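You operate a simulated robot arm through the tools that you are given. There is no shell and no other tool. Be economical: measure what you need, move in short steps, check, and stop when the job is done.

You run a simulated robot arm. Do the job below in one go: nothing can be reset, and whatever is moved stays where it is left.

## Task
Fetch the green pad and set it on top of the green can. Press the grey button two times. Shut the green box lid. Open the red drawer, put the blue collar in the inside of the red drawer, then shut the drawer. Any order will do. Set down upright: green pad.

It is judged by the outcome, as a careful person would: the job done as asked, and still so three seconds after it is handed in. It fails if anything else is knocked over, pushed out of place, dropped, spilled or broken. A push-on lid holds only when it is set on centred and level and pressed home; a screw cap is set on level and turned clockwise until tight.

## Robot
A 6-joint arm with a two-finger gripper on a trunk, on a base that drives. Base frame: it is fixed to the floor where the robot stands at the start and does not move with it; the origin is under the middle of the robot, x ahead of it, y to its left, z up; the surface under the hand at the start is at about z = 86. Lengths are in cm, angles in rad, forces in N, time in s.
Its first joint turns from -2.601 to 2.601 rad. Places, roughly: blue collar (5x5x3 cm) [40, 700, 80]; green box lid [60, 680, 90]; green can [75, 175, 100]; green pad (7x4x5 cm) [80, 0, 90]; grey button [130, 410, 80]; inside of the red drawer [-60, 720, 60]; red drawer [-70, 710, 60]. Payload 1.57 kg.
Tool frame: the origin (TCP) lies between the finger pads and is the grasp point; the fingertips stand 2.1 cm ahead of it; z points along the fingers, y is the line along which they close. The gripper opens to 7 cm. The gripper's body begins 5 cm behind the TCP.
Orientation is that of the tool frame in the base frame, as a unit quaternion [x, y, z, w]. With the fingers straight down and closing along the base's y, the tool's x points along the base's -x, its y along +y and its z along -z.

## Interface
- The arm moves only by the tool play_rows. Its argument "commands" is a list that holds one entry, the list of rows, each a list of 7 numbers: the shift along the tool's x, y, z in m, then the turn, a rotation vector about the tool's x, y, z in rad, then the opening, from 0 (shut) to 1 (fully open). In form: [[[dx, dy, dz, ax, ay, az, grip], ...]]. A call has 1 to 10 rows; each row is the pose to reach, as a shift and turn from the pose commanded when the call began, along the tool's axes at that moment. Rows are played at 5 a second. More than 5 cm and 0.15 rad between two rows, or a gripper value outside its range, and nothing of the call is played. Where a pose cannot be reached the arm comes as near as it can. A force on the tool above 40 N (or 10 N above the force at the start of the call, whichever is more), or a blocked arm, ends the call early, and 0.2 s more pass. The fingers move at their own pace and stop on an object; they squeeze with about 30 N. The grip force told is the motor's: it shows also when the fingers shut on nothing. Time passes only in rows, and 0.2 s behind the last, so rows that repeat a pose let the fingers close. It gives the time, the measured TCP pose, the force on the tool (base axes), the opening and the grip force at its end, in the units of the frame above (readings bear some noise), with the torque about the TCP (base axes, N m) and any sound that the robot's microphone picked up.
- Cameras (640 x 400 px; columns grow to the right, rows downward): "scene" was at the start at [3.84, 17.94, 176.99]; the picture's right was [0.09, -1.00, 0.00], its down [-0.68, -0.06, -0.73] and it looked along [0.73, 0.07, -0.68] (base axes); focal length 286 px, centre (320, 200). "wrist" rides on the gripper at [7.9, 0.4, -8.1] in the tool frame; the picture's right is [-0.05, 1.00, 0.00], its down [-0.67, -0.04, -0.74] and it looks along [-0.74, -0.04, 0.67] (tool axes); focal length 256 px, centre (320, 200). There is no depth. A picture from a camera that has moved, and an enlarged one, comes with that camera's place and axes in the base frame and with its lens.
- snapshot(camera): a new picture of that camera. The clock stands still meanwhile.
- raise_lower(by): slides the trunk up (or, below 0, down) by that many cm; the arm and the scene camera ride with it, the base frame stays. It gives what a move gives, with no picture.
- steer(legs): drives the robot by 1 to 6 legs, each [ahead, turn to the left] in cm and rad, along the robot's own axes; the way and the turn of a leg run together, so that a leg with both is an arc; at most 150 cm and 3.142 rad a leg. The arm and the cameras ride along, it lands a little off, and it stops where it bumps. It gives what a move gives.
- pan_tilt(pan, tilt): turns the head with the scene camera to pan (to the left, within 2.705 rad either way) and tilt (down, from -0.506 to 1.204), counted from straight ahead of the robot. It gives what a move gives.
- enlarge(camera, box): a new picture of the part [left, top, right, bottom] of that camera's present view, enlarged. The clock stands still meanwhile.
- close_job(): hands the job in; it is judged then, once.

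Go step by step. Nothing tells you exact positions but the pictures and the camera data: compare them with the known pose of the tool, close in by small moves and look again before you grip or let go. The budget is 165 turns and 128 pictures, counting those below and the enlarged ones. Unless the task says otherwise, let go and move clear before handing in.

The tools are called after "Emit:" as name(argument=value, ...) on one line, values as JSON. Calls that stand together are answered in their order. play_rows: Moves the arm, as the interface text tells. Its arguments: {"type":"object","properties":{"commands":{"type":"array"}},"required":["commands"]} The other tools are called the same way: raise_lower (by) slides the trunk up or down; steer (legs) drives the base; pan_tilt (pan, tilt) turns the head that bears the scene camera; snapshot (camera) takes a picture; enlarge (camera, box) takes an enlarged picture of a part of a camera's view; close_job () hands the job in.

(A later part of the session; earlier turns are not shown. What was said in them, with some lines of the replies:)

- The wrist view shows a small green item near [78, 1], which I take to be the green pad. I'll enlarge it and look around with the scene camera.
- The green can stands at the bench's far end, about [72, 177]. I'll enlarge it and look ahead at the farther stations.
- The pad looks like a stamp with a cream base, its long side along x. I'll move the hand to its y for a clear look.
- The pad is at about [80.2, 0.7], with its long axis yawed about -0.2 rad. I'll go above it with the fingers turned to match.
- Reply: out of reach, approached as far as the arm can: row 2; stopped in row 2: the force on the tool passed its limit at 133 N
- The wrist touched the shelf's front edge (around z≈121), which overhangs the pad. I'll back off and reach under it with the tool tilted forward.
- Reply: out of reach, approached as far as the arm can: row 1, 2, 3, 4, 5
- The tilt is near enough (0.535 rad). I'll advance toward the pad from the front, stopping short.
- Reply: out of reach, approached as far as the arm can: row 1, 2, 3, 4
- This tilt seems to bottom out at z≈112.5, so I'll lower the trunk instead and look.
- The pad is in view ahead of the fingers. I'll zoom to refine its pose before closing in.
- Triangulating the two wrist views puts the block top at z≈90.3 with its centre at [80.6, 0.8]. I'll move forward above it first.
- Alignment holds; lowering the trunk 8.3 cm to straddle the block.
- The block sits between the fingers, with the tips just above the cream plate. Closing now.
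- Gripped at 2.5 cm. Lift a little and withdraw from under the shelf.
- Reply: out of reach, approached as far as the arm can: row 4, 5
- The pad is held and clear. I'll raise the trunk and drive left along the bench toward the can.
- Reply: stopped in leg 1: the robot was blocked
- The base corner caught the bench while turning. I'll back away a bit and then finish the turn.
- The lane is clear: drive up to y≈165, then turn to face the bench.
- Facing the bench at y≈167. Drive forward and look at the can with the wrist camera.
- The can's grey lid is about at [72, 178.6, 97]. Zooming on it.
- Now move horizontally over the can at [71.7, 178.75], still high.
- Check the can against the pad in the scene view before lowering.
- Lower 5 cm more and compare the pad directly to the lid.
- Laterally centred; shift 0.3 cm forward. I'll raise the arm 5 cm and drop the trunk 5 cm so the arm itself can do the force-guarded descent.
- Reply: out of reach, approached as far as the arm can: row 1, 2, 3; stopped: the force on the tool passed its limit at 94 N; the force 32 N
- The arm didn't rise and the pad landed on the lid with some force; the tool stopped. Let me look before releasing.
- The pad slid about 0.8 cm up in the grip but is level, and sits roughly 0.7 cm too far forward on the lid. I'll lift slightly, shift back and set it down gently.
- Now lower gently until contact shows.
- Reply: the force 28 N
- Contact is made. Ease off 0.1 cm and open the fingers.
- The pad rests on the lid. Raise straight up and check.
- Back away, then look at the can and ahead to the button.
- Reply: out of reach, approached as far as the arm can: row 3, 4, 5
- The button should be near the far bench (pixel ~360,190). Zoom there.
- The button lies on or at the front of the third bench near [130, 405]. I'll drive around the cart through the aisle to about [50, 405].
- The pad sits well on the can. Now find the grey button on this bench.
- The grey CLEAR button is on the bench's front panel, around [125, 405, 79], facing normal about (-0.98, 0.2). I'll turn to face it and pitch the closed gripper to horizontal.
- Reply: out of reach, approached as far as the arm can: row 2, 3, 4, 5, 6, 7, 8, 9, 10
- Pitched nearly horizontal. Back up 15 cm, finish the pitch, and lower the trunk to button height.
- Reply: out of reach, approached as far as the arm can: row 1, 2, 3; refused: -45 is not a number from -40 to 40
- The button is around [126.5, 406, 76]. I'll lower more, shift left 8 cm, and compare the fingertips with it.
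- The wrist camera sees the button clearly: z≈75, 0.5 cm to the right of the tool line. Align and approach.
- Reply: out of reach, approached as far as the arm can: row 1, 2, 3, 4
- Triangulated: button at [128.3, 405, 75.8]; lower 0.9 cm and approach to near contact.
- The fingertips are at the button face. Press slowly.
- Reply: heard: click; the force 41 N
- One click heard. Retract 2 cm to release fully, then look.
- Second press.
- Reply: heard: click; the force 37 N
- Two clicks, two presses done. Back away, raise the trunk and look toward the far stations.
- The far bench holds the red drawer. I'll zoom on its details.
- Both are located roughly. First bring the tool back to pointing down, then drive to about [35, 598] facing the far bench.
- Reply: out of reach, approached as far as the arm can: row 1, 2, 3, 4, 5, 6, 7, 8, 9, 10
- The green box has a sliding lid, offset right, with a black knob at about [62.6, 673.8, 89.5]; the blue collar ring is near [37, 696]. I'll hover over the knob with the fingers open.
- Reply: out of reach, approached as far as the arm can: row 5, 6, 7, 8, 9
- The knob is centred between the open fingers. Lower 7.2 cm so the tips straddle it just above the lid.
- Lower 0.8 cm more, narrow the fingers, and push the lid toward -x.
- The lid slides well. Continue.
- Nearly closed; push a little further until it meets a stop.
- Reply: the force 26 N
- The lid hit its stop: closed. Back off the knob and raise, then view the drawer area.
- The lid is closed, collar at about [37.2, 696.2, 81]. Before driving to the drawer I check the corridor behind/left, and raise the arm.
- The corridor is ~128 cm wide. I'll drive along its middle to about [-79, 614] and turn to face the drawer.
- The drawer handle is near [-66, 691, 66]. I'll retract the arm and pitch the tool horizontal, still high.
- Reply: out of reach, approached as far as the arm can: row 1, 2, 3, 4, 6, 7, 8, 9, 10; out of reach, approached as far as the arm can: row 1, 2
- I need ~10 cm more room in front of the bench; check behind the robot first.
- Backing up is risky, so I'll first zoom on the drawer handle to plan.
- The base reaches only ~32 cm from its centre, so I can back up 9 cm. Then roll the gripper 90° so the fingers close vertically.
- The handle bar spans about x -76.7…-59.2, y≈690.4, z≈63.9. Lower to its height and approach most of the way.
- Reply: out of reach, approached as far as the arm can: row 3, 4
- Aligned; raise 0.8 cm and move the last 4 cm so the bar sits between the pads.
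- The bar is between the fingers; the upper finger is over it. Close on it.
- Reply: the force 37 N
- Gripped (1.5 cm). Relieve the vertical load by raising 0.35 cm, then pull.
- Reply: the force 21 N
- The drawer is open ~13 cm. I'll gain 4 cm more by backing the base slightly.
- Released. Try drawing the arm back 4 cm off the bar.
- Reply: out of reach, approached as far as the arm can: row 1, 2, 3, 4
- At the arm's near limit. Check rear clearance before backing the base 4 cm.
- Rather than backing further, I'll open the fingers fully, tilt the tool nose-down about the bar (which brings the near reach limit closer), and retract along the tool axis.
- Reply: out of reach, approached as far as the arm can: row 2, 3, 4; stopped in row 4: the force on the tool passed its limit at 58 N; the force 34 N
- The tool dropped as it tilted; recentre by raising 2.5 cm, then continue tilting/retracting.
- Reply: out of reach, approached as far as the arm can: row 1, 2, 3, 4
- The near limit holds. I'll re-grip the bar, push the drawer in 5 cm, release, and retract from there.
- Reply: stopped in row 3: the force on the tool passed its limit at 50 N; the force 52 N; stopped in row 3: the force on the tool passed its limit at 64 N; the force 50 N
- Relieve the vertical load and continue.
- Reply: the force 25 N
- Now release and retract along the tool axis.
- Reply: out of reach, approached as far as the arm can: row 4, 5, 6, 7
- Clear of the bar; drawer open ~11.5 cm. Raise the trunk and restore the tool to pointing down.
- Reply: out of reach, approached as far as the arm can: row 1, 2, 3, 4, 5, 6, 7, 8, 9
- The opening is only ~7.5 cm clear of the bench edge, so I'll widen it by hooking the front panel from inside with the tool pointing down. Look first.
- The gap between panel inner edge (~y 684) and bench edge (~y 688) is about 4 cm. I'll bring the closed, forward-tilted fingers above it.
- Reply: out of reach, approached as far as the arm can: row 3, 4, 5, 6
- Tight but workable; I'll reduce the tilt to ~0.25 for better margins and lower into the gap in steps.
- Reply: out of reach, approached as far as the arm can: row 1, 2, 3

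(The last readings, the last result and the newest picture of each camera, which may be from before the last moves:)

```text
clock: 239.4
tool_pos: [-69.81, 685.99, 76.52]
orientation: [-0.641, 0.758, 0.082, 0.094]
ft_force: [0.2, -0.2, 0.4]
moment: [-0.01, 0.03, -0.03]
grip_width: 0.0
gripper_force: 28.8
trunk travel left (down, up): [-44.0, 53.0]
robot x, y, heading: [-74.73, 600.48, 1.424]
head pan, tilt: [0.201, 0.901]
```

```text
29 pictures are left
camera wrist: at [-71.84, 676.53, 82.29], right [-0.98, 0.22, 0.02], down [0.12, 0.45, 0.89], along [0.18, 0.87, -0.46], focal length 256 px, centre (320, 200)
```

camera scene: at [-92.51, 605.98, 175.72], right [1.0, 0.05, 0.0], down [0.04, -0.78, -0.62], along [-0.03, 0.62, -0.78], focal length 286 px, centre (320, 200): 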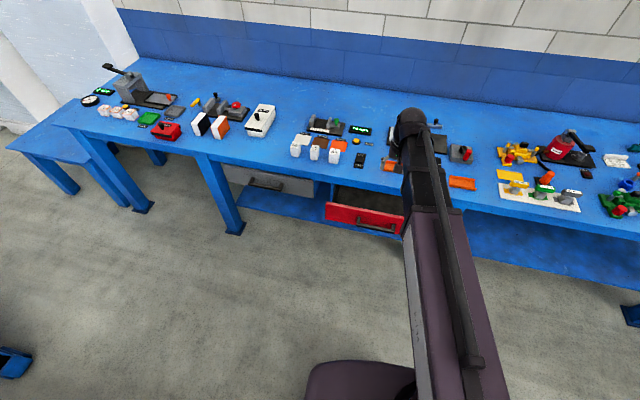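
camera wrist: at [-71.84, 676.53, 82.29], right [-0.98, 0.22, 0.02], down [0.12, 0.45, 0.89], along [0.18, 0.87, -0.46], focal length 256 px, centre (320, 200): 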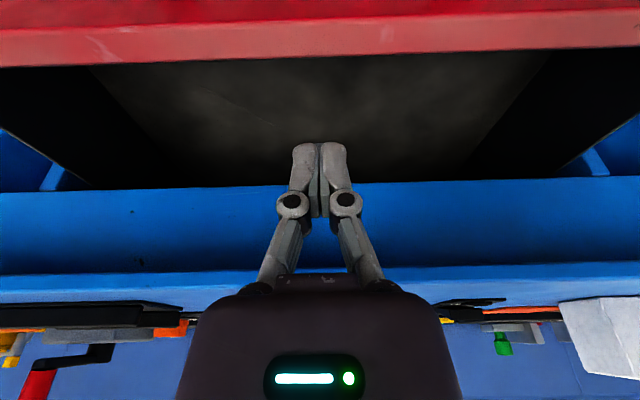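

Clear view: panel top about z≈72.9, inner edge y≈683. Lower 6 cm more and pull toward the robot.

Emit:
raise_lower(by=-6)

Emit:
play_rows(commands=[[[0.015, -0.001, -0.004, 0, 0, 0, 0], [0.03, -0.002, -0.008, 0, 0, 0, 0], [0.045, -0.002, -0.0115, 0, 0, 0, 0], [0.06, -0.003, -0.015, 0, 0, 0, 0], [0.075, -0.003, -0.019, 0, 0, 0, 0], [0.09, -0.004, -0.023, 0, 0, 0, 0], [0.09, -0.004, -0.023, 0, 0, 0, 0]]])

Emit:
snapshot(camera="scene")

```text
clock: 240.4
tool_pos: [-69.77, 686.03, 70.42]
orientation: [-0.64, 0.758, 0.082, 0.094]
ft_force: [-0.4, -0.3, -0.3]
moment: [0.0, 0.0, -0.01]
grip_width: 0.0
gripper_force: 29.2
trunk travel left (down, up): [-38.0, 59.0]
robot x, y, heading: [-74.54, 600.69, 1.421]
head pan, tilt: [0.201, 0.901]
```

```text
clock: 242.0
tool_pos: [-70.96, 676.61, 70.49]
orientation: [-0.64, 0.758, 0.083, 0.094]
ft_force: [0.0, -0.5, -0.5]
moment: [0.0, 0.0, -0.01]
grip_width: 0.01
gripper_force: 28.8
trunk travel left (down, up): [-38.0, 59.0]
robot x, y, heading: [-74.67, 600.68, 1.424]
head pan, tilt: [0.201, 0.901]
```

```text
28 pictures are left
camera scene: at [-92.5, 605.98, 135.72], right [1.0, 0.05, 0.0], down [0.04, -0.78, -0.62], along [-0.03, 0.62, -0.78], focal length 286 px, centre (320, 200)
```

scene: 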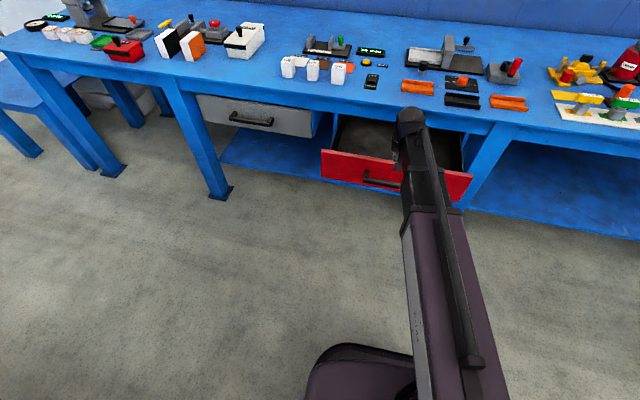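

Works. Pull 4 cm more.

Emit:
play_rows(commands=[[[0.015, -0.001, -0.004, 0, 0, 0, 0], [0.03, -0.002, -0.008, 0, 0, 0, 0], [0.045, -0.002, -0.0115, 0, 0, 0, 0], [0.045, -0.002, -0.0115, 0, 0, 0, 0]]])

Emit:
play_rows(commands=[[[-0.02, 0, 0.005, 0, 0, 0, 0], [-0.03, 0, 0.007, 0, 0, 0, 0], [-0.03, 0, 0.007, 0, 0, 0, 0]]])

Emit:
raise_lower(by=25)

Emit:
raise_lower(by=28)

Emit:
snapshot(camera="wrist")

```text
clock: 243.0
tool_pos: [-71.53, 672.04, 70.43]
orientation: [-0.64, 0.758, 0.082, 0.093]
ft_force: [0.3, 0.4, -0.4]
moment: [0.02, 0.01, 0.0]
grip_width: 0.01
gripper_force: 28.6
trunk travel left (down, up): [-38.0, 59.0]
robot x, y, heading: [-74.89, 600.81, 1.421]
head pan, tilt: [0.201, 0.901]
```

```text
clock: 243.8
tool_pos: [-71.05, 675.2, 70.5]
orientation: [-0.64, 0.758, 0.082, 0.093]
ft_force: [0.5, 0.6, 0.2]
moment: [-0.01, 0.02, -0.01]
grip_width: 0.0
gripper_force: 28.1
trunk travel left (down, up): [-38.0, 59.0]
robot x, y, heading: [-74.58, 600.29, 1.42]
head pan, tilt: [0.201, 0.901]
```

```text
clock: 246.3
tool_pos: [-71.1, 675.26, 95.52]
orientation: [-0.64, 0.758, 0.082, 0.093]
ft_force: [0.0, 0.8, -0.6]
moment: [-0.02, 0.01, 0.02]
grip_width: 0.01
gripper_force: 29.4
trunk travel left (down, up): [-63.0, 34.0]
robot x, y, heading: [-74.41, 600.58, 1.42]
head pan, tilt: [0.201, 0.901]
```

```text
clock: 249.2
tool_pos: [-71.12, 675.15, 123.47]
orientation: [-0.64, 0.758, 0.082, 0.094]
ft_force: [0.4, 0.5, 0.3]
moment: [-0.01, 0.01, -0.01]
grip_width: 0.0
gripper_force: 28.7
trunk travel left (down, up): [-91.0, 6.0]
robot x, y, heading: [-74.54, 600.41, 1.424]
head pan, tilt: [0.201, 0.901]
```

```text
27 pictures are left
camera wrist: at [-73.18, 665.75, 129.28], right [-0.98, 0.22, 0.02], down [0.12, 0.45, 0.89], along [0.19, 0.87, -0.46], focal length 256 px, centre (320, 200)
```

wrist: 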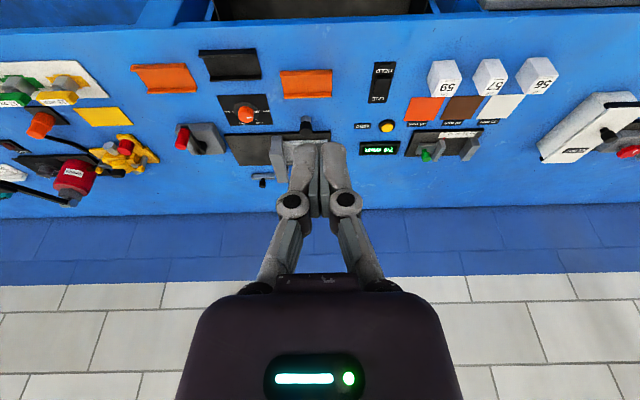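

Drawer now offers ~17 cm of clear opening. Drive back to the collar: forward a little, turn, reverse along the corridor, and face the bench.

Emit:
steer(legs=[[12, 0], [0, 1.53], [-108, 0], [0, -1.5]])

Emit:
play_rows(commands=[[[0, 0, 0, 0, 0.1, 0, 0.8], [0, 0, 0, 0, 0.19, 0, 1], [0, 0, 0, 0, 0.25, 0, 1], [0, 0, 0, 0, 0.25, 0, 1]]])

Emit:
snapshot(camera="wrist")

```text
clock: 268.2
tool_pos: [40.67, 665.88, 123.34]
orientation: [-0.631, 0.766, 0.081, 0.094]
ft_force: [-0.8, -0.7, -0.3]
moment: [-0.03, 0.01, -0.02]
grip_width: 0.03
gripper_force: 29.3
trunk travel left (down, up): [-91.0, 6.0]
robot x, y, heading: [37.58, 590.9, 1.4]
head pan, tilt: [0.201, 0.901]
```

```text
clock: 269.2
tool_pos: [40.65, 665.81, 122.91]
orientation: [-0.637, 0.771, 0.002, -0.001]
ft_force: [-0.4, -0.5, 0.9]
moment: [0.04, 0.03, 0.0]
grip_width: 6.99
gripper_force: 0.0
out of reach, approached as far as the arm can: row 1, 2, 3, 4
trunk travel left (down, up): [-91.0, 6.0]
robot x, y, heading: [37.17, 590.86, 1.406]
head pan, tilt: [0.201, 0.901]
```

```text
26 pictures are left
camera wrist: at [38.61, 658.25, 130.94], right [-0.97, 0.24, 0.0], down [0.16, 0.65, 0.74], along [0.18, 0.72, -0.67], focal length 256 px, centre (320, 200)
```

wrist: 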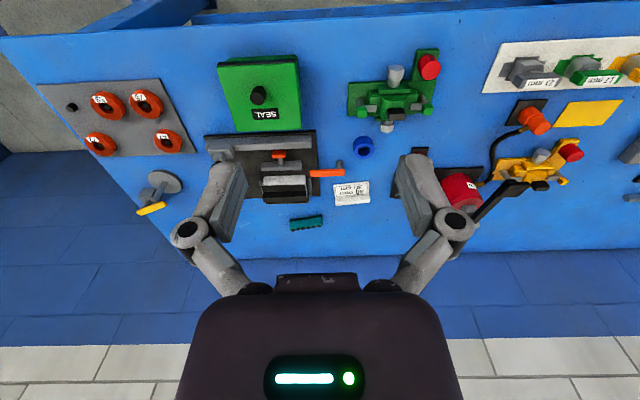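

The collar shows at [37.6, 695.6]. Drive 18 cm closer and move the open gripper over it.

Emit:
steer(legs=[[17, 0]])

Emit:
raise_lower(by=-22)

Emit:
snapshot(camera="wrist")

```text
clock: 270.8
tool_pos: [43.29, 682.7, 122.82]
orientation: [-0.637, 0.771, 0.002, 0.0]
ft_force: [0.6, 0.8, -0.4]
moment: [-0.01, 0.03, -0.01]
grip_width: 7.02
gripper_force: 0.2
trunk travel left (down, up): [-91.0, 6.0]
robot x, y, heading: [40.71, 607.71, 1.408]
head pan, tilt: [0.201, 0.901]
```

```text
clock: 273.2
tool_pos: [43.32, 682.6, 100.92]
orientation: [-0.637, 0.771, 0.002, -0.001]
ft_force: [-0.3, 0.0, -0.4]
moment: [0.02, 0.0, -0.01]
grip_width: 7.01
gripper_force: 0.1
trunk travel left (down, up): [-69.0, 28.0]
robot x, y, heading: [40.04, 607.27, 1.403]
head pan, tilt: [0.201, 0.901]
```

```text
25 pictures are left
camera wrist: at [41.36, 674.92, 108.92], right [-0.97, 0.24, 0.0], down [0.16, 0.65, 0.74], along [0.18, 0.72, -0.67], focal length 256 px, centre (320, 200)
```

wrist: 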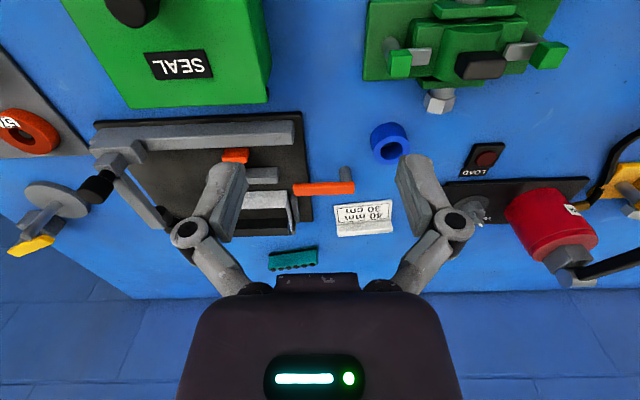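

Collar at [37.5, 696.1]. Move over it at this height.

Emit:
play_rows(commands=[[[-0.04, 0.027, 0, 0, 0, 0, 1], [-0.08, 0.055, 0, 0, 0, 0, 1], [-0.1207, 0.082, 0, 0, 0, 0, 1], [-0.1207, 0.082, 0, 0, 0, 0, 1]]])

Emit:
raise_lower(by=-10)

Emit:
snapshot(camera="wrist")

```text
clock: 274.2
tool_pos: [37.7, 695.73, 100.88]
orientation: [-0.637, 0.771, 0.002, -0.002]
ft_force: [0.2, -0.3, -0.5]
moment: [-0.01, -0.01, 0.02]
grip_width: 6.99
gripper_force: 0.1
trunk travel left (down, up): [-69.0, 28.0]
robot x, y, heading: [39.97, 607.56, 1.407]
head pan, tilt: [0.201, 0.901]
```

```text
clock: 275.5
tool_pos: [37.61, 695.73, 90.82]
orientation: [-0.636, 0.772, 0.002, -0.001]
ft_force: [0.9, 0.0, 0.9]
moment: [0.0, -0.02, -0.04]
grip_width: 7.01
gripper_force: 0.1
trunk travel left (down, up): [-59.0, 38.0]
robot x, y, heading: [39.95, 607.81, 1.406]
head pan, tilt: [0.201, 0.901]
```

```text
24 pictures are left
camera wrist: at [35.64, 688.14, 98.92], right [-0.97, 0.24, 0.0], down [0.16, 0.65, 0.75], along [0.18, 0.72, -0.67], focal length 256 px, centre (320, 200)
```

wrist: 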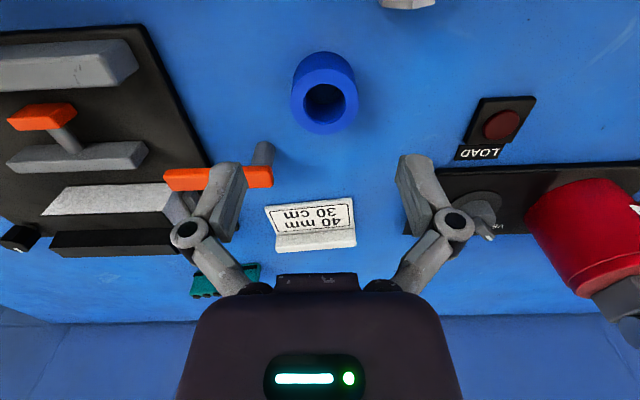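

Fine-adjust 0.5 cm and lower around the collar.

Emit:
play_rows(commands=[[[-0.005, 0.003, 0, 0, 0, 0, 1], [-0.005, 0.003, 0, 0, 0, 0, 1]]])

Emit:
raise_lower(by=-7)

Emit:
snapshot(camera="wrist")

```text
clock: 276.1
tool_pos: [37.3, 696.35, 90.8]
orientation: [-0.637, 0.771, 0.003, -0.001]
ft_force: [-0.4, -0.4, -0.2]
moment: [-0.01, 0.02, 0.01]
grip_width: 6.99
gripper_force: 0.0
trunk travel left (down, up): [-59.0, 38.0]
robot x, y, heading: [40.43, 607.31, 1.408]
head pan, tilt: [0.201, 0.901]
```

```text
clock: 277.2
tool_pos: [37.37, 696.48, 83.93]
orientation: [-0.637, 0.771, 0.002, -0.003]
ft_force: [0.1, -0.1, 0.7]
moment: [-0.01, -0.02, 0.01]
grip_width: 6.97
gripper_force: 0.1
trunk travel left (down, up): [-52.0, 45.0]
robot x, y, heading: [40.26, 608.14, 1.409]
head pan, tilt: [0.201, 0.901]
```

```text
23 pictures are left
camera wrist: at [35.43, 688.72, 91.92], right [-0.97, 0.24, 0.0], down [0.16, 0.65, 0.74], along [0.18, 0.72, -0.67], focal length 256 px, centre (320, 200)
```

wrist: 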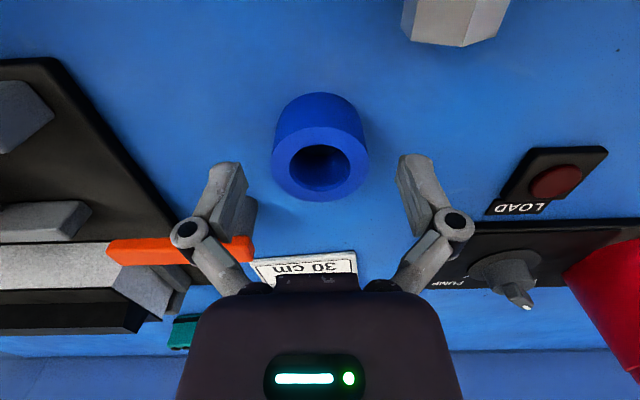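

Lower 1.1 cm more and close.

Emit:
raise_lower(by=-1.1)

Emit:
play_rows(commands=[[[0, 0, 0, 0, 0, 0, 0.7], [0, 0, 0, 0, 0, 0, 0.3], [0, 0, 0, 0, 0, 0, 0], [0, 0, 0, 0, 0, 0, 0], [0, 0, 0, 0, 0, 0, 0]]])

Emit:
raise_lower(by=8)

Emit:
snapshot(camera="wrist")

```text
clock: 277.8
tool_pos: [37.45, 696.51, 82.78]
orientation: [-0.636, 0.771, 0.002, -0.002]
ft_force: [0.3, -0.6, -0.4]
moment: [-0.03, 0.01, -0.03]
grip_width: 6.98
gripper_force: 0.0
trunk travel left (down, up): [-50.9, 46.1]
robot x, y, heading: [40.33, 607.3, 1.409]
head pan, tilt: [0.201, 0.901]
```

```text
clock: 279.0
tool_pos: [37.26, 696.35, 82.82]
orientation: [-0.636, 0.771, 0.002, -0.002]
ft_force: [0.2, 0.3, 4.1]
moment: [-0.07, -0.07, -0.01]
grip_width: 4.47
gripper_force: 30.2
trunk travel left (down, up): [-50.9, 46.1]
robot x, y, heading: [39.84, 607.63, 1.407]
head pan, tilt: [0.201, 0.901]
```

```text
clock: 280.1
tool_pos: [37.34, 696.51, 90.73]
orientation: [-0.637, 0.771, 0.002, -0.001]
ft_force: [0.4, 1.2, -0.7]
moment: [0.02, -0.01, 0.04]
grip_width: 4.44
gripper_force: 30.1
trunk travel left (down, up): [-58.9, 38.1]
robot x, y, heading: [40.24, 607.64, 1.408]
head pan, tilt: [0.201, 0.901]
```

```text
22 pictures are left
camera wrist: at [35.42, 688.74, 98.8], right [-0.97, 0.24, 0.0], down [0.16, 0.65, 0.74], along [0.18, 0.72, -0.67], focal length 256 px, centre (320, 200)
```

wrist: 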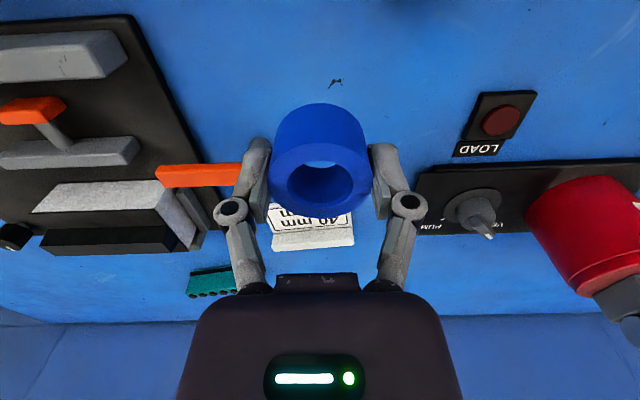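

Collar held. Raise high and drive back to the drawer.

Emit:
raise_lower(by=34)

Emit:
steer(legs=[[-15, 0], [0, 1.54], [110, 0], [0, -1.53]])

Emit:
snapshot(camera="wrist")

Emit:
snapshot(camera="scene")

```text
clock: 283.5
tool_pos: [37.34, 696.52, 124.81]
orientation: [-0.637, 0.771, 0.001, -0.001]
ft_force: [0.0, 0.1, -0.4]
moment: [-0.02, -0.01, -0.01]
grip_width: 4.44
gripper_force: 30.0
trunk travel left (down, up): [-92.9, 4.1]
robot x, y, heading: [40.35, 607.7, 1.403]
head pan, tilt: [0.201, 0.901]
```

```text
clock: 302.8
tool_pos: [-79.18, 703.13, 124.61]
orientation: [-0.649, 0.761, 0.002, -0.003]
ft_force: [0.8, 0.9, -0.8]
moment: [0.01, -0.01, 0.0]
grip_width: 4.45
gripper_force: 30.0
trunk travel left (down, up): [-92.9, 4.1]
robot x, y, heading: [-73.35, 614.42, 1.447]
head pan, tilt: [0.201, 0.901]
```

```text
21 pictures are left
camera wrist: at [-81.0, 695.39, 132.74], right [-0.98, 0.21, 0.0], down [0.14, 0.65, 0.74], along [0.15, 0.73, -0.67], focal length 256 px, centre (320, 200)
```

wrist: 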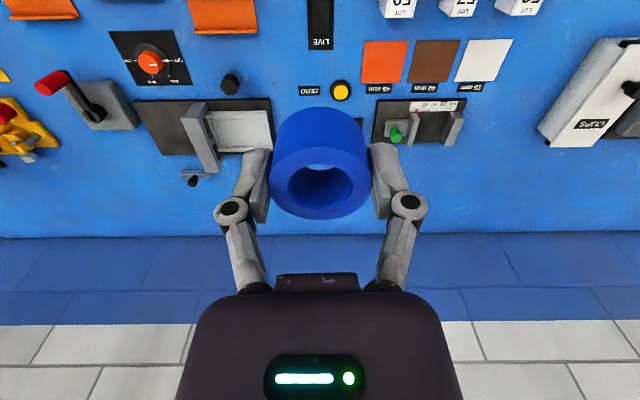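

```text
20 pictures are left
camera scene: at [-91.52, 619.51, 190.62], right [1.0, 0.08, 0.0], down [0.06, -0.78, -0.62], along [-0.05, 0.62, -0.78], focal length 286 px, centre (320, 200)
```

scene: 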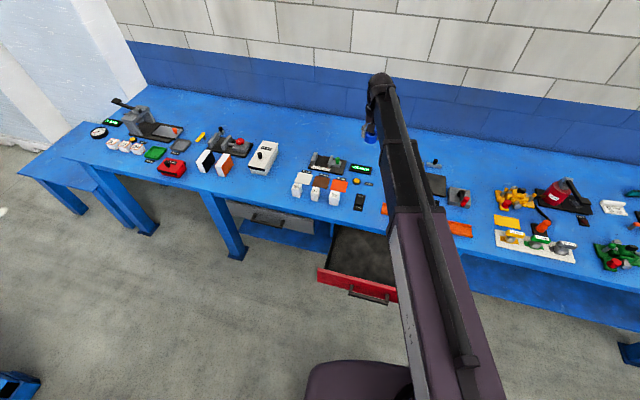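

Drawer is still open. Move the collar over the opening at [-72, 680].

Emit:
play_rows(commands=[[[0.044, -0.022, 0, 0, 0, 0, 0], [0.088, -0.044, 0, 0, 0, 0, 0], [0.13, -0.065, 0, 0, 0, 0, 0], [0.174, -0.087, 0, 0, 0, 0, 0], [0.217, -0.108, 0, 0, 0, 0, 0], [0.217, -0.108, 0, 0, 0, 0, 0]]])

Emit:
raise_lower(by=-36)

Emit:
snapshot(camera="wrist")

Emit:
snapshot(camera="scene")

```text
clock: 304.2
tool_pos: [-72.19, 680.3, 124.69]
orientation: [-0.649, 0.76, 0.001, -0.001]
ft_force: [-0.9, 0.3, -0.1]
moment: [-0.02, -0.01, 0.01]
grip_width: 4.41
gripper_force: 30.0
trunk travel left (down, up): [-92.9, 4.1]
robot x, y, heading: [-73.53, 614.05, 1.445]
head pan, tilt: [0.201, 0.901]
```

```text
clock: 307.7
tool_pos: [-72.23, 680.2, 88.75]
orientation: [-0.649, 0.761, 0.003, -0.002]
ft_force: [-0.1, -0.2, -0.3]
moment: [0.0, -0.01, -0.02]
grip_width: 4.43
gripper_force: 30.0
trunk travel left (down, up): [-56.9, 40.1]
robot x, y, heading: [-73.42, 614.2, 1.447]
head pan, tilt: [0.201, 0.901]
```

```text
19 pictures are left
camera wrist: at [-73.86, 672.44, 96.82], right [-0.98, 0.21, 0.0], down [0.14, 0.65, 0.75], along [0.15, 0.73, -0.67], focal length 256 px, centre (320, 200)
```

wrist: 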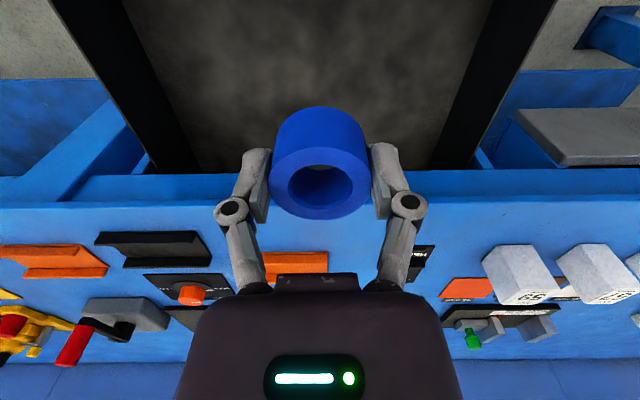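

```text
18 pictures are left
camera scene: at [-91.56, 619.33, 154.62], right [1.0, 0.08, 0.0], down [0.06, -0.78, -0.62], along [-0.05, 0.62, -0.78], focal length 286 px, centre (320, 200)
```

scene: 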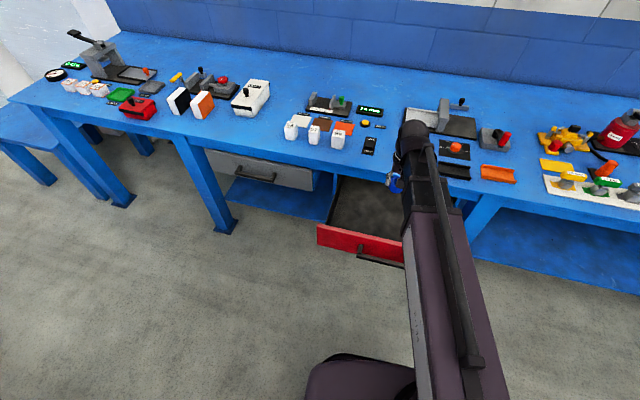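

Good clearance around. Lower into the drawer.

Emit:
raise_lower(by=-20)

Emit:
snapshot(camera="wrist")

```text
clock: 309.8
tool_pos: [-72.3, 680.27, 68.76]
orientation: [-0.649, 0.76, 0.003, -0.002]
ft_force: [-0.3, -0.3, -0.9]
moment: [-0.02, -0.01, 0.01]
grip_width: 4.44
gripper_force: 30.0
trunk travel left (down, up): [-36.9, 60.1]
robot x, y, heading: [-73.35, 614.27, 1.447]
head pan, tilt: [0.201, 0.901]
```

```text
17 pictures are left
camera wrist: at [-73.86, 672.45, 76.82], right [-0.98, 0.21, 0.0], down [0.14, 0.65, 0.75], along [0.15, 0.73, -0.67], focal length 256 px, centre (320, 200)
```

wrist: 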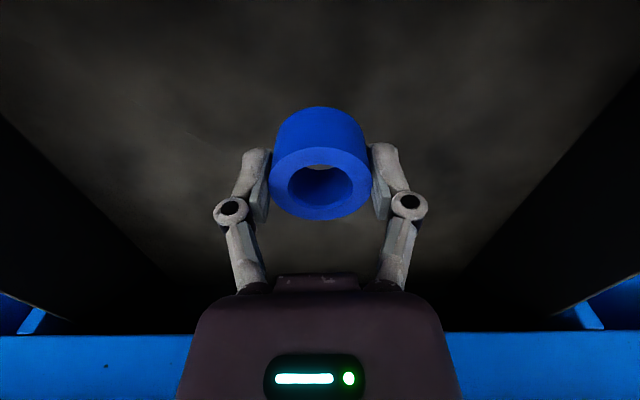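

The wrist camera overhangs close to the front panel, so shift 2 cm inward, then lower until the collar touches the drawer floor.

Emit:
play_rows(commands=[[[-0.02, 0, 0, 0, 0, 0, 0], [-0.02, 0, 0, 0, 0, 0, 0]]])

Emit:
raise_lower(by=-3.5)

Emit:
raise_lower(by=-1.2)

Emit:
snapshot(camera="wrist")

```text
clock: 310.4
tool_pos: [-71.89, 682.23, 68.75]
orientation: [-0.65, 0.76, 0.002, -0.002]
ft_force: [-0.4, 0.0, -0.6]
moment: [0.03, 0.0, 0.03]
grip_width: 4.4
gripper_force: 29.9
trunk travel left (down, up): [-36.9, 60.1]
robot x, y, heading: [-73.93, 614.3, 1.446]
head pan, tilt: [0.201, 0.901]
```

```text
clock: 311.2
tool_pos: [-71.91, 682.12, 65.23]
orientation: [-0.65, 0.76, 0.003, -0.001]
ft_force: [-0.2, -0.2, -0.5]
moment: [0.03, 0.05, 0.03]
grip_width: 4.45
gripper_force: 29.7
trunk travel left (down, up): [-33.4, 63.6]
robot x, y, heading: [-73.85, 614.53, 1.449]
head pan, tilt: [0.201, 0.901]
```

```text
clock: 311.8
tool_pos: [-71.88, 682.12, 63.95]
orientation: [-0.649, 0.76, 0.003, -0.001]
ft_force: [0.1, 0.6, -0.3]
moment: [0.01, 0.03, 0.02]
grip_width: 4.47
gripper_force: 29.5
trunk travel left (down, up): [-32.2, 64.8]
robot x, y, heading: [-73.53, 614.26, 1.445]
head pan, tilt: [0.201, 0.901]
```

```text
16 pictures are left
camera wrist: at [-73.62, 674.41, 72.11], right [-0.98, 0.21, 0.0], down [0.14, 0.65, 0.75], along [0.15, 0.73, -0.67], focal length 256 px, centre (320, 200)
```

wrist: 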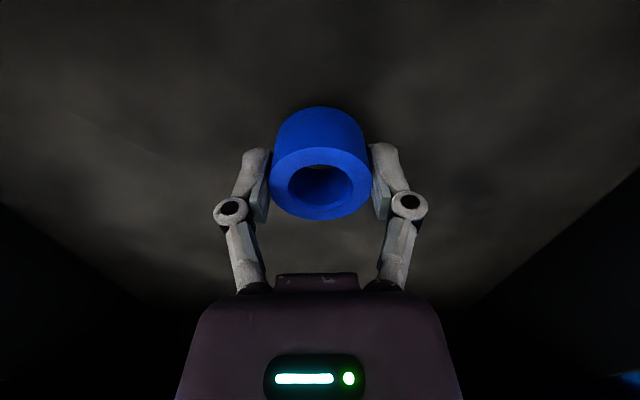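

Emit:
raise_lower(by=-1)

Emit:
raise_lower(by=-0.8)

Emit:
raise_lower(by=-0.6)

```text
clock: 312.4
tool_pos: [-71.96, 682.3, 63.09]
orientation: [-0.649, 0.761, 0.002, -0.002]
ft_force: [-0.7, -0.1, -0.6]
moment: [-0.04, 0.02, 0.0]
grip_width: 4.45
gripper_force: 29.9
trunk travel left (down, up): [-31.2, 65.8]
robot x, y, heading: [-73.84, 614.1, 1.449]
head pan, tilt: [0.201, 0.901]
```

```text
clock: 313.0
tool_pos: [-71.8, 682.12, 62.38]
orientation: [-0.649, 0.761, 0.003, -0.001]
ft_force: [-0.8, -0.8, 15.7]
moment: [0.09, 0.02, 0.02]
grip_width: 4.46
gripper_force: 29.9
trunk travel left (down, up): [-30.4, 66.6]
robot x, y, heading: [-73.41, 614.11, 1.447]
head pan, tilt: [0.201, 0.901]
```

```text
clock: 313.5
tool_pos: [-71.97, 682.15, 61.73]
orientation: [-0.65, 0.76, 0.004, -0.001]
ft_force: [-1.7, -1.5, 13.2]
moment: [0.1, -0.01, 0.05]
grip_width: 4.47
gripper_force: 29.8
trunk travel left (down, up): [-29.8, 67.2]
robot x, y, heading: [-73.73, 614.03, 1.449]
head pan, tilt: [0.201, 0.901]
```

The collar is on the drawer floor. Release and raise.

Emit:
play_rows(commands=[[[0, 0, 0, 0, 0, 0, 0.75], [0, 0, 0, 0, 0, 0, 0.9], [0, 0, 0, 0, 0, 0, 0.9]]])

Emit:
raise_lower(by=10)

Emit:
raise_lower(by=24)

Emit:
snapshot(camera="wrist")

```text
clock: 314.3
tool_pos: [-71.85, 682.24, 61.74]
orientation: [-0.649, 0.761, 0.002, -0.002]
ft_force: [-0.6, 0.6, -0.5]
moment: [0.02, -0.01, -0.01]
grip_width: 6.32
gripper_force: 0.2
trunk travel left (down, up): [-29.8, 67.2]
robot x, y, heading: [-73.59, 614.29, 1.443]
head pan, tilt: [0.201, 0.901]
```

```text
clock: 315.7
tool_pos: [-71.93, 682.06, 71.69]
orientation: [-0.649, 0.76, 0.001, -0.002]
ft_force: [0.6, 0.1, -0.2]
moment: [0.0, -0.01, 0.03]
grip_width: 6.27
gripper_force: 0.0
trunk travel left (down, up): [-39.8, 57.2]
robot x, y, heading: [-73.5, 614.13, 1.438]
head pan, tilt: [0.201, 0.901]
```

```text
clock: 318.2
tool_pos: [-71.96, 682.19, 95.58]
orientation: [-0.65, 0.76, 0.002, -0.002]
ft_force: [-0.6, 0.4, -0.4]
moment: [-0.01, 0.02, 0.02]
grip_width: 6.32
gripper_force: 0.0
trunk travel left (down, up): [-63.8, 33.2]
robot x, y, heading: [-73.79, 614.41, 1.443]
head pan, tilt: [0.201, 0.901]
```

```text
15 pictures are left
camera wrist: at [-73.63, 674.41, 103.71], right [-0.98, 0.21, 0.0], down [0.14, 0.65, 0.75], along [0.15, 0.73, -0.67], focal length 256 px, centre (320, 200)
```

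wrist: 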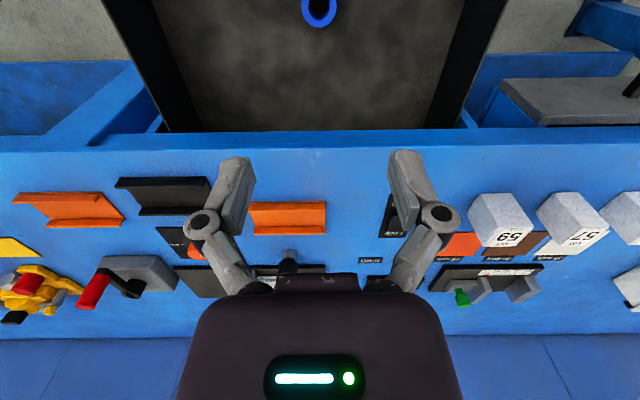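

The collar lies inside the drawer. Next, close it: back up 14 cm, close the fingers, tilt forward and retract to get in front of the handle.

Emit:
steer(legs=[[-14, 0]])

Emit:
play_rows(commands=[[[0.02, 0, -0.005, 0, -0.12, 0, 0], [0.04, 0, -0.01, 0, -0.24, 0, 0], [0.06, 0, -0.015, 0, -0.36, 0, 0], [0.07, 0, -0.02, 0, -0.48, 0, 0], [0.07, 0, -0.02, 0, -0.6, 0, 0], [0.07, 0, -0.02, 0, -0.6, 0, 0]]])

Emit:
snapshot(camera="wrist")

Emit:
snapshot(camera="scene")

```text
clock: 319.6
tool_pos: [-73.68, 668.53, 95.73]
orientation: [-0.649, 0.761, 0.003, -0.001]
ft_force: [0.0, -0.6, -0.7]
moment: [0.0, 0.0, -0.04]
grip_width: 6.3
gripper_force: 0.1
trunk travel left (down, up): [-63.8, 33.2]
robot x, y, heading: [-75.61, 600.39, 1.448]
head pan, tilt: [0.201, 0.901]
```

```text
clock: 321.0
tool_pos: [-74.84, 664.69, 98.86]
orientation: [-0.62, 0.727, 0.193, 0.224]
ft_force: [-1.0, 0.3, -0.1]
moment: [-0.02, -0.02, -0.03]
grip_width: 0.0
gripper_force: 28.8
out of reach, approached as far as the arm can: row 1, 2, 3, 4, 5, 6
trunk travel left (down, up): [-63.8, 33.2]
robot x, y, heading: [-75.37, 600.44, 1.446]
head pan, tilt: [0.201, 0.901]
```

```text
14 pictures are left
camera wrist: at [-77.05, 653.78, 101.07], right [-0.98, 0.2, 0.03], down [0.06, 0.12, 0.99], along [0.19, 0.97, -0.13], focal length 256 px, centre (320, 200)
```

wrist: 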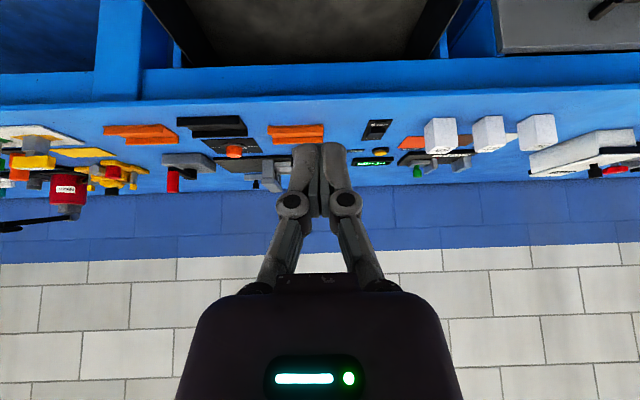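

```text
13 pictures are left
camera scene: at [-93.28, 605.66, 161.52], right [1.0, 0.08, 0.0], down [0.06, -0.78, -0.62], along [-0.05, 0.62, -0.78], focal length 286 px, centre (320, 200)
```

scene: 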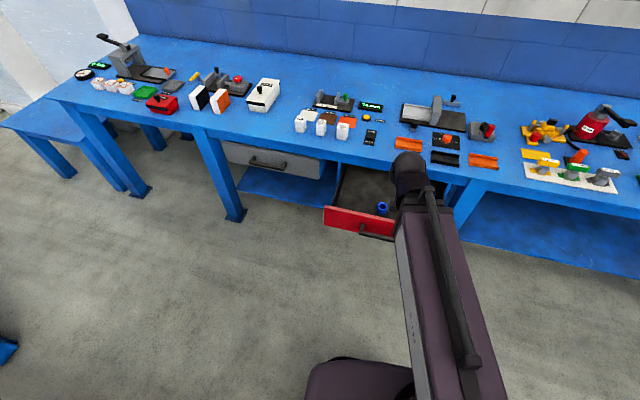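

The tip can't get clear in front of the bar here, so I'll push on the panel's left part beside the handle instead. Shift 13 cm left, then lower in front of the panel.

Emit:
play_rows(commands=[[[0.004, 0.043, -0.003, 0, 0, 0, 0], [0.009, 0.086, -0.006, 0, 0, 0, 0], [0.013, 0.129, -0.0084, 0, 0, 0, 0], [0.013, 0.129, -0.0084, 0, 0, 0, 0]]])

Emit:
raise_lower(by=-18)

Emit:
snapshot(camera="wrist")

```text
clock: 322.0
tool_pos: [-88.21, 665.07, 98.94]
orientation: [-0.619, 0.728, 0.193, 0.223]
ft_force: [-0.4, -0.6, -0.1]
moment: [-0.02, -0.02, -0.01]
grip_width: 0.0
gripper_force: 28.0
trunk travel left (down, up): [-63.8, 33.2]
robot x, y, heading: [-74.94, 600.4, 1.444]
head pan, tilt: [0.201, 0.901]
```

```text
clock: 324.0
tool_pos: [-88.05, 665.02, 81.04]
orientation: [-0.62, 0.727, 0.193, 0.224]
ft_force: [-0.4, -1.1, 0.4]
moment: [0.02, 0.01, 0.02]
grip_width: 0.0
gripper_force: 28.2
trunk travel left (down, up): [-45.8, 51.2]
robot x, y, heading: [-75.65, 600.72, 1.446]
head pan, tilt: [0.201, 0.901]
```

```text
12 pictures are left
camera wrist: at [-90.31, 654.16, 83.08], right [-0.98, 0.2, 0.03], down [0.06, 0.12, 0.99], along [0.19, 0.97, -0.13], focal length 256 px, centre (320, 200)
```

wrist: 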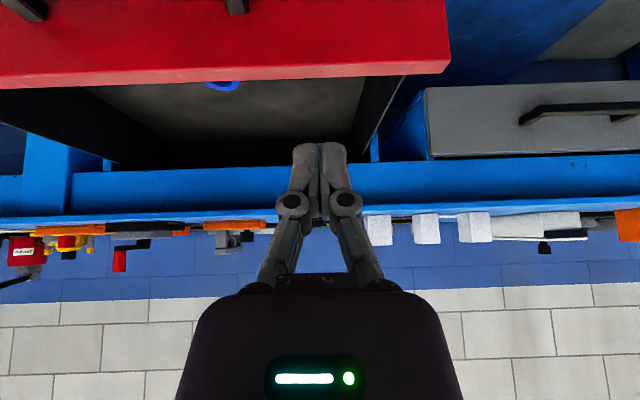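

Tool is left of the handle, just in front of the panel. Lower to z≈64 and push.

Emit:
raise_lower(by=-17)

Emit:
play_rows(commands=[[[-0.0247, -0.0007, 0.0169, 0, 0, 0, 0], [-0.0494, -0.0014, 0.0338, 0, 0, 0, 0], [-0.0741, -0.002, 0.0507, 0, 0, 0, 0], [-0.0988, -0.0027, 0.0676, 0, 0, 0, 0], [-0.1235, -0.0034, 0.0845, 0, 0, 0, 0], [-0.1235, -0.0034, 0.0845, 0, 0, 0, 0]]])

Emit:
snapshot(camera="scene")

```text
clock: 325.9
tool_pos: [-88.15, 664.99, 63.97]
orientation: [-0.62, 0.727, 0.194, 0.224]
ft_force: [1.4, 0.0, 0.3]
moment: [0.0, 0.02, 0.0]
grip_width: 0.0
gripper_force: 28.5
trunk travel left (down, up): [-28.8, 68.2]
robot x, y, heading: [-75.19, 600.84, 1.448]
head pan, tilt: [0.201, 0.901]
```

```text
clock: 327.4
tool_pos: [-85.13, 679.66, 64.03]
orientation: [-0.62, 0.727, 0.193, 0.224]
ft_force: [-0.5, -1.1, -0.3]
moment: [0.02, -0.05, 0.01]
grip_width: 0.01
gripper_force: 28.8
trunk travel left (down, up): [-28.8, 68.2]
robot x, y, heading: [-75.18, 600.61, 1.446]
head pan, tilt: [0.201, 0.901]
```

```text
11 pictures are left
camera scene: at [-93.28, 605.67, 126.52], right [1.0, 0.08, 0.0], down [0.06, -0.78, -0.62], along [-0.05, 0.62, -0.78], focal length 286 px, centre (320, 200)
```

scene: 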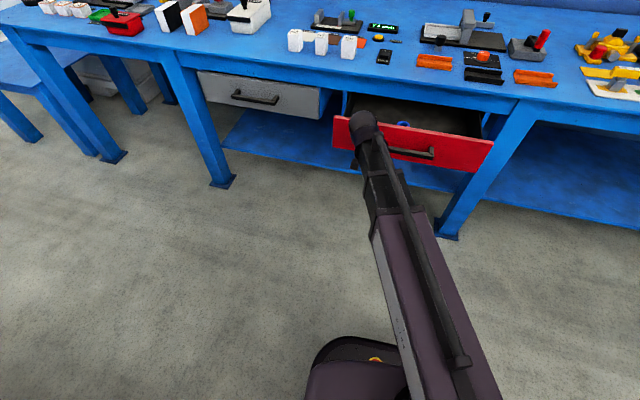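

The drawer is closing with the collar inside. Continue the push to the stop.

Emit:
play_rows(commands=[[[-0.0247, -0.0007, 0.0169, 0, 0, 0, 0], [-0.0494, -0.0014, 0.0338, 0, 0, 0, 0], [-0.0741, -0.002, 0.0507, 0, 0, 0, 0], [-0.085, -0.0023, 0.0581, 0, 0, 0, 0], [-0.093, -0.0025, 0.0636, 0, 0, 0, 0], [-0.101, -0.0027, 0.069, 0, 0, 0, 0], [-0.109, -0.003, 0.0745, 0, 0, 0, 0], [-0.117, -0.0032, 0.08, 0, 0, 0, 0], [-0.125, -0.0034, 0.0855, 0, 0, 0, 0]]])

Emit:
snapshot(camera="wrist")

```text
clock: 329.4
tool_pos: [-82.66, 694.52, 63.88]
orientation: [-0.62, 0.727, 0.193, 0.223]
ft_force: [-0.5, -11.6, -2.1]
moment: [-0.18, 0.01, -0.07]
grip_width: 0.0
gripper_force: 29.4
trunk travel left (down, up): [-28.8, 68.2]
robot x, y, heading: [-75.52, 600.25, 1.446]
head pan, tilt: [0.201, 0.901]
```

```text
10 pictures are left
camera wrist: at [-84.78, 683.63, 66.1], right [-0.98, 0.2, 0.03], down [0.06, 0.12, 0.99], along [0.19, 0.97, -0.13], focal length 256 px, centre (320, 200)
```

wrist: 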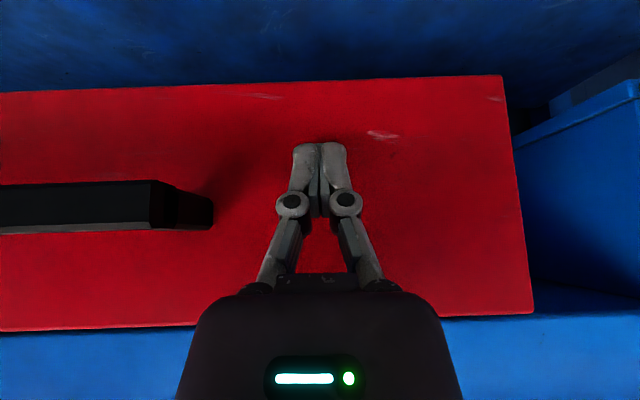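

Near the stop; push a bit more to confirm.

Emit:
play_rows(commands=[[[-0.004, 0, 0.0027, 0, 0, 0, 0], [-0.008, 0, 0.0055, 0, 0, 0, 0], [-0.012, 0, 0.008, 0, 0, 0, 0]]])

```text
clock: 329.8
tool_pos: [-82.53, 694.54, 63.85]
orientation: [-0.62, 0.729, 0.19, 0.22]
ft_force: [-0.3, -6.9, 0.9]
moment: [-0.08, 0.0, -0.03]
grip_width: 0.01
gripper_force: 29.1
trunk travel left (down, up): [-28.8, 68.2]
robot x, y, heading: [-75.24, 600.43, 1.445]
head pan, tilt: [0.201, 0.901]
stopped in row 2: the force on the tool passed its limit at 46 N (the readings are from after the stop); the commanded pose is now the measured one
```

Firm stop at 46 N: the drawer is shut. Retract and verify.

Emit:
play_rows(commands=[[[0.025, 0.0007, -0.017, 0, 0, 0, 0], [0.05, 0.0014, -0.034, 0, 0, 0, 0], [0.075, 0.002, -0.051, 0, 0, 0, 0], [0.1, 0.0027, -0.068, 0, 0, 0, 0], [0.13, 0.0034, -0.088, 0, 0, 0, 0], [0.16, 0.0034, -0.108, 0, 0, 0, 0], [0.16, 0.0034, -0.108, 0, 0, 0, 0]]])

Emit:
raise_lower(by=35)

Emit:
snapshot(camera="wrist")

Emit:
snapshot(camera="scene")

```text
clock: 331.4
tool_pos: [-85.75, 675.52, 63.87]
orientation: [-0.62, 0.728, 0.191, 0.221]
ft_force: [-1.3, -0.2, 0.0]
moment: [0.01, 0.0, -0.02]
grip_width: 0.0
gripper_force: 28.6
trunk travel left (down, up): [-28.8, 68.2]
robot x, y, heading: [-75.48, 600.73, 1.44]
head pan, tilt: [0.201, 0.901]
```

```text
clock: 334.8
tool_pos: [-85.84, 675.62, 98.84]
orientation: [-0.62, 0.728, 0.191, 0.22]
ft_force: [0.4, 0.0, -0.8]
moment: [0.0, -0.02, 0.01]
grip_width: 0.0
gripper_force: 28.3
trunk travel left (down, up): [-63.8, 33.2]
robot x, y, heading: [-75.41, 600.35, 1.447]
head pan, tilt: [0.201, 0.901]
```

```text
9 pictures are left
camera wrist: at [-88.07, 664.7, 101.07], right [-0.98, 0.2, 0.03], down [0.06, 0.13, 0.99], along [0.19, 0.97, -0.14], focal length 256 px, centre (320, 200)
```

wrist: 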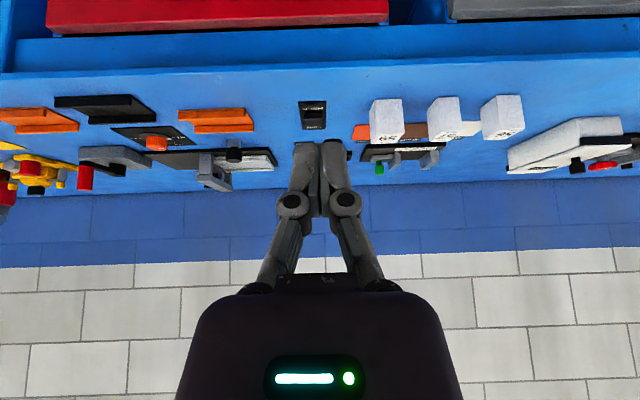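

```text
8 pictures are left
camera scene: at [-93.29, 605.64, 161.52], right [1.0, 0.08, 0.0], down [0.06, -0.78, -0.62], along [-0.05, 0.62, -0.78], focal length 286 px, centre (320, 200)
```

scene: 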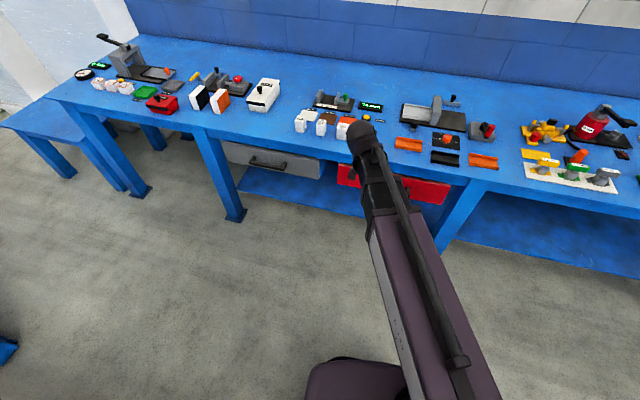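

The drawer is shut with the collar inside. The pad stood on the can when last seen, the button clicked twice, and the lid is against its stop, so I'm handing in.

Emit:
close_job()

```text
The job is handed in.
```

I did all four parts and handed the job in; no verdict came back.

- **Green pad:** it is upright on the green can. I last saw it there from across the aisle, soon after placing it.
- **Grey button:** I pressed the CLEAR button on the front of the third bench twice and heard a click each time.
- **Green box lid:** it is slid shut against its stop.
- **Red drawer:** the blue collar is inside, and the drawer is pushed shut to a firm stop.

**Bumps along the way:**
- The wrist hit the shelf edge above the pad.
- The base touched the first bench while turning.
- The pad pressed hard on the can when I first set it down.

I saw nothing knocked over, but I didn't check the shelf or the first bench up close afterwards.
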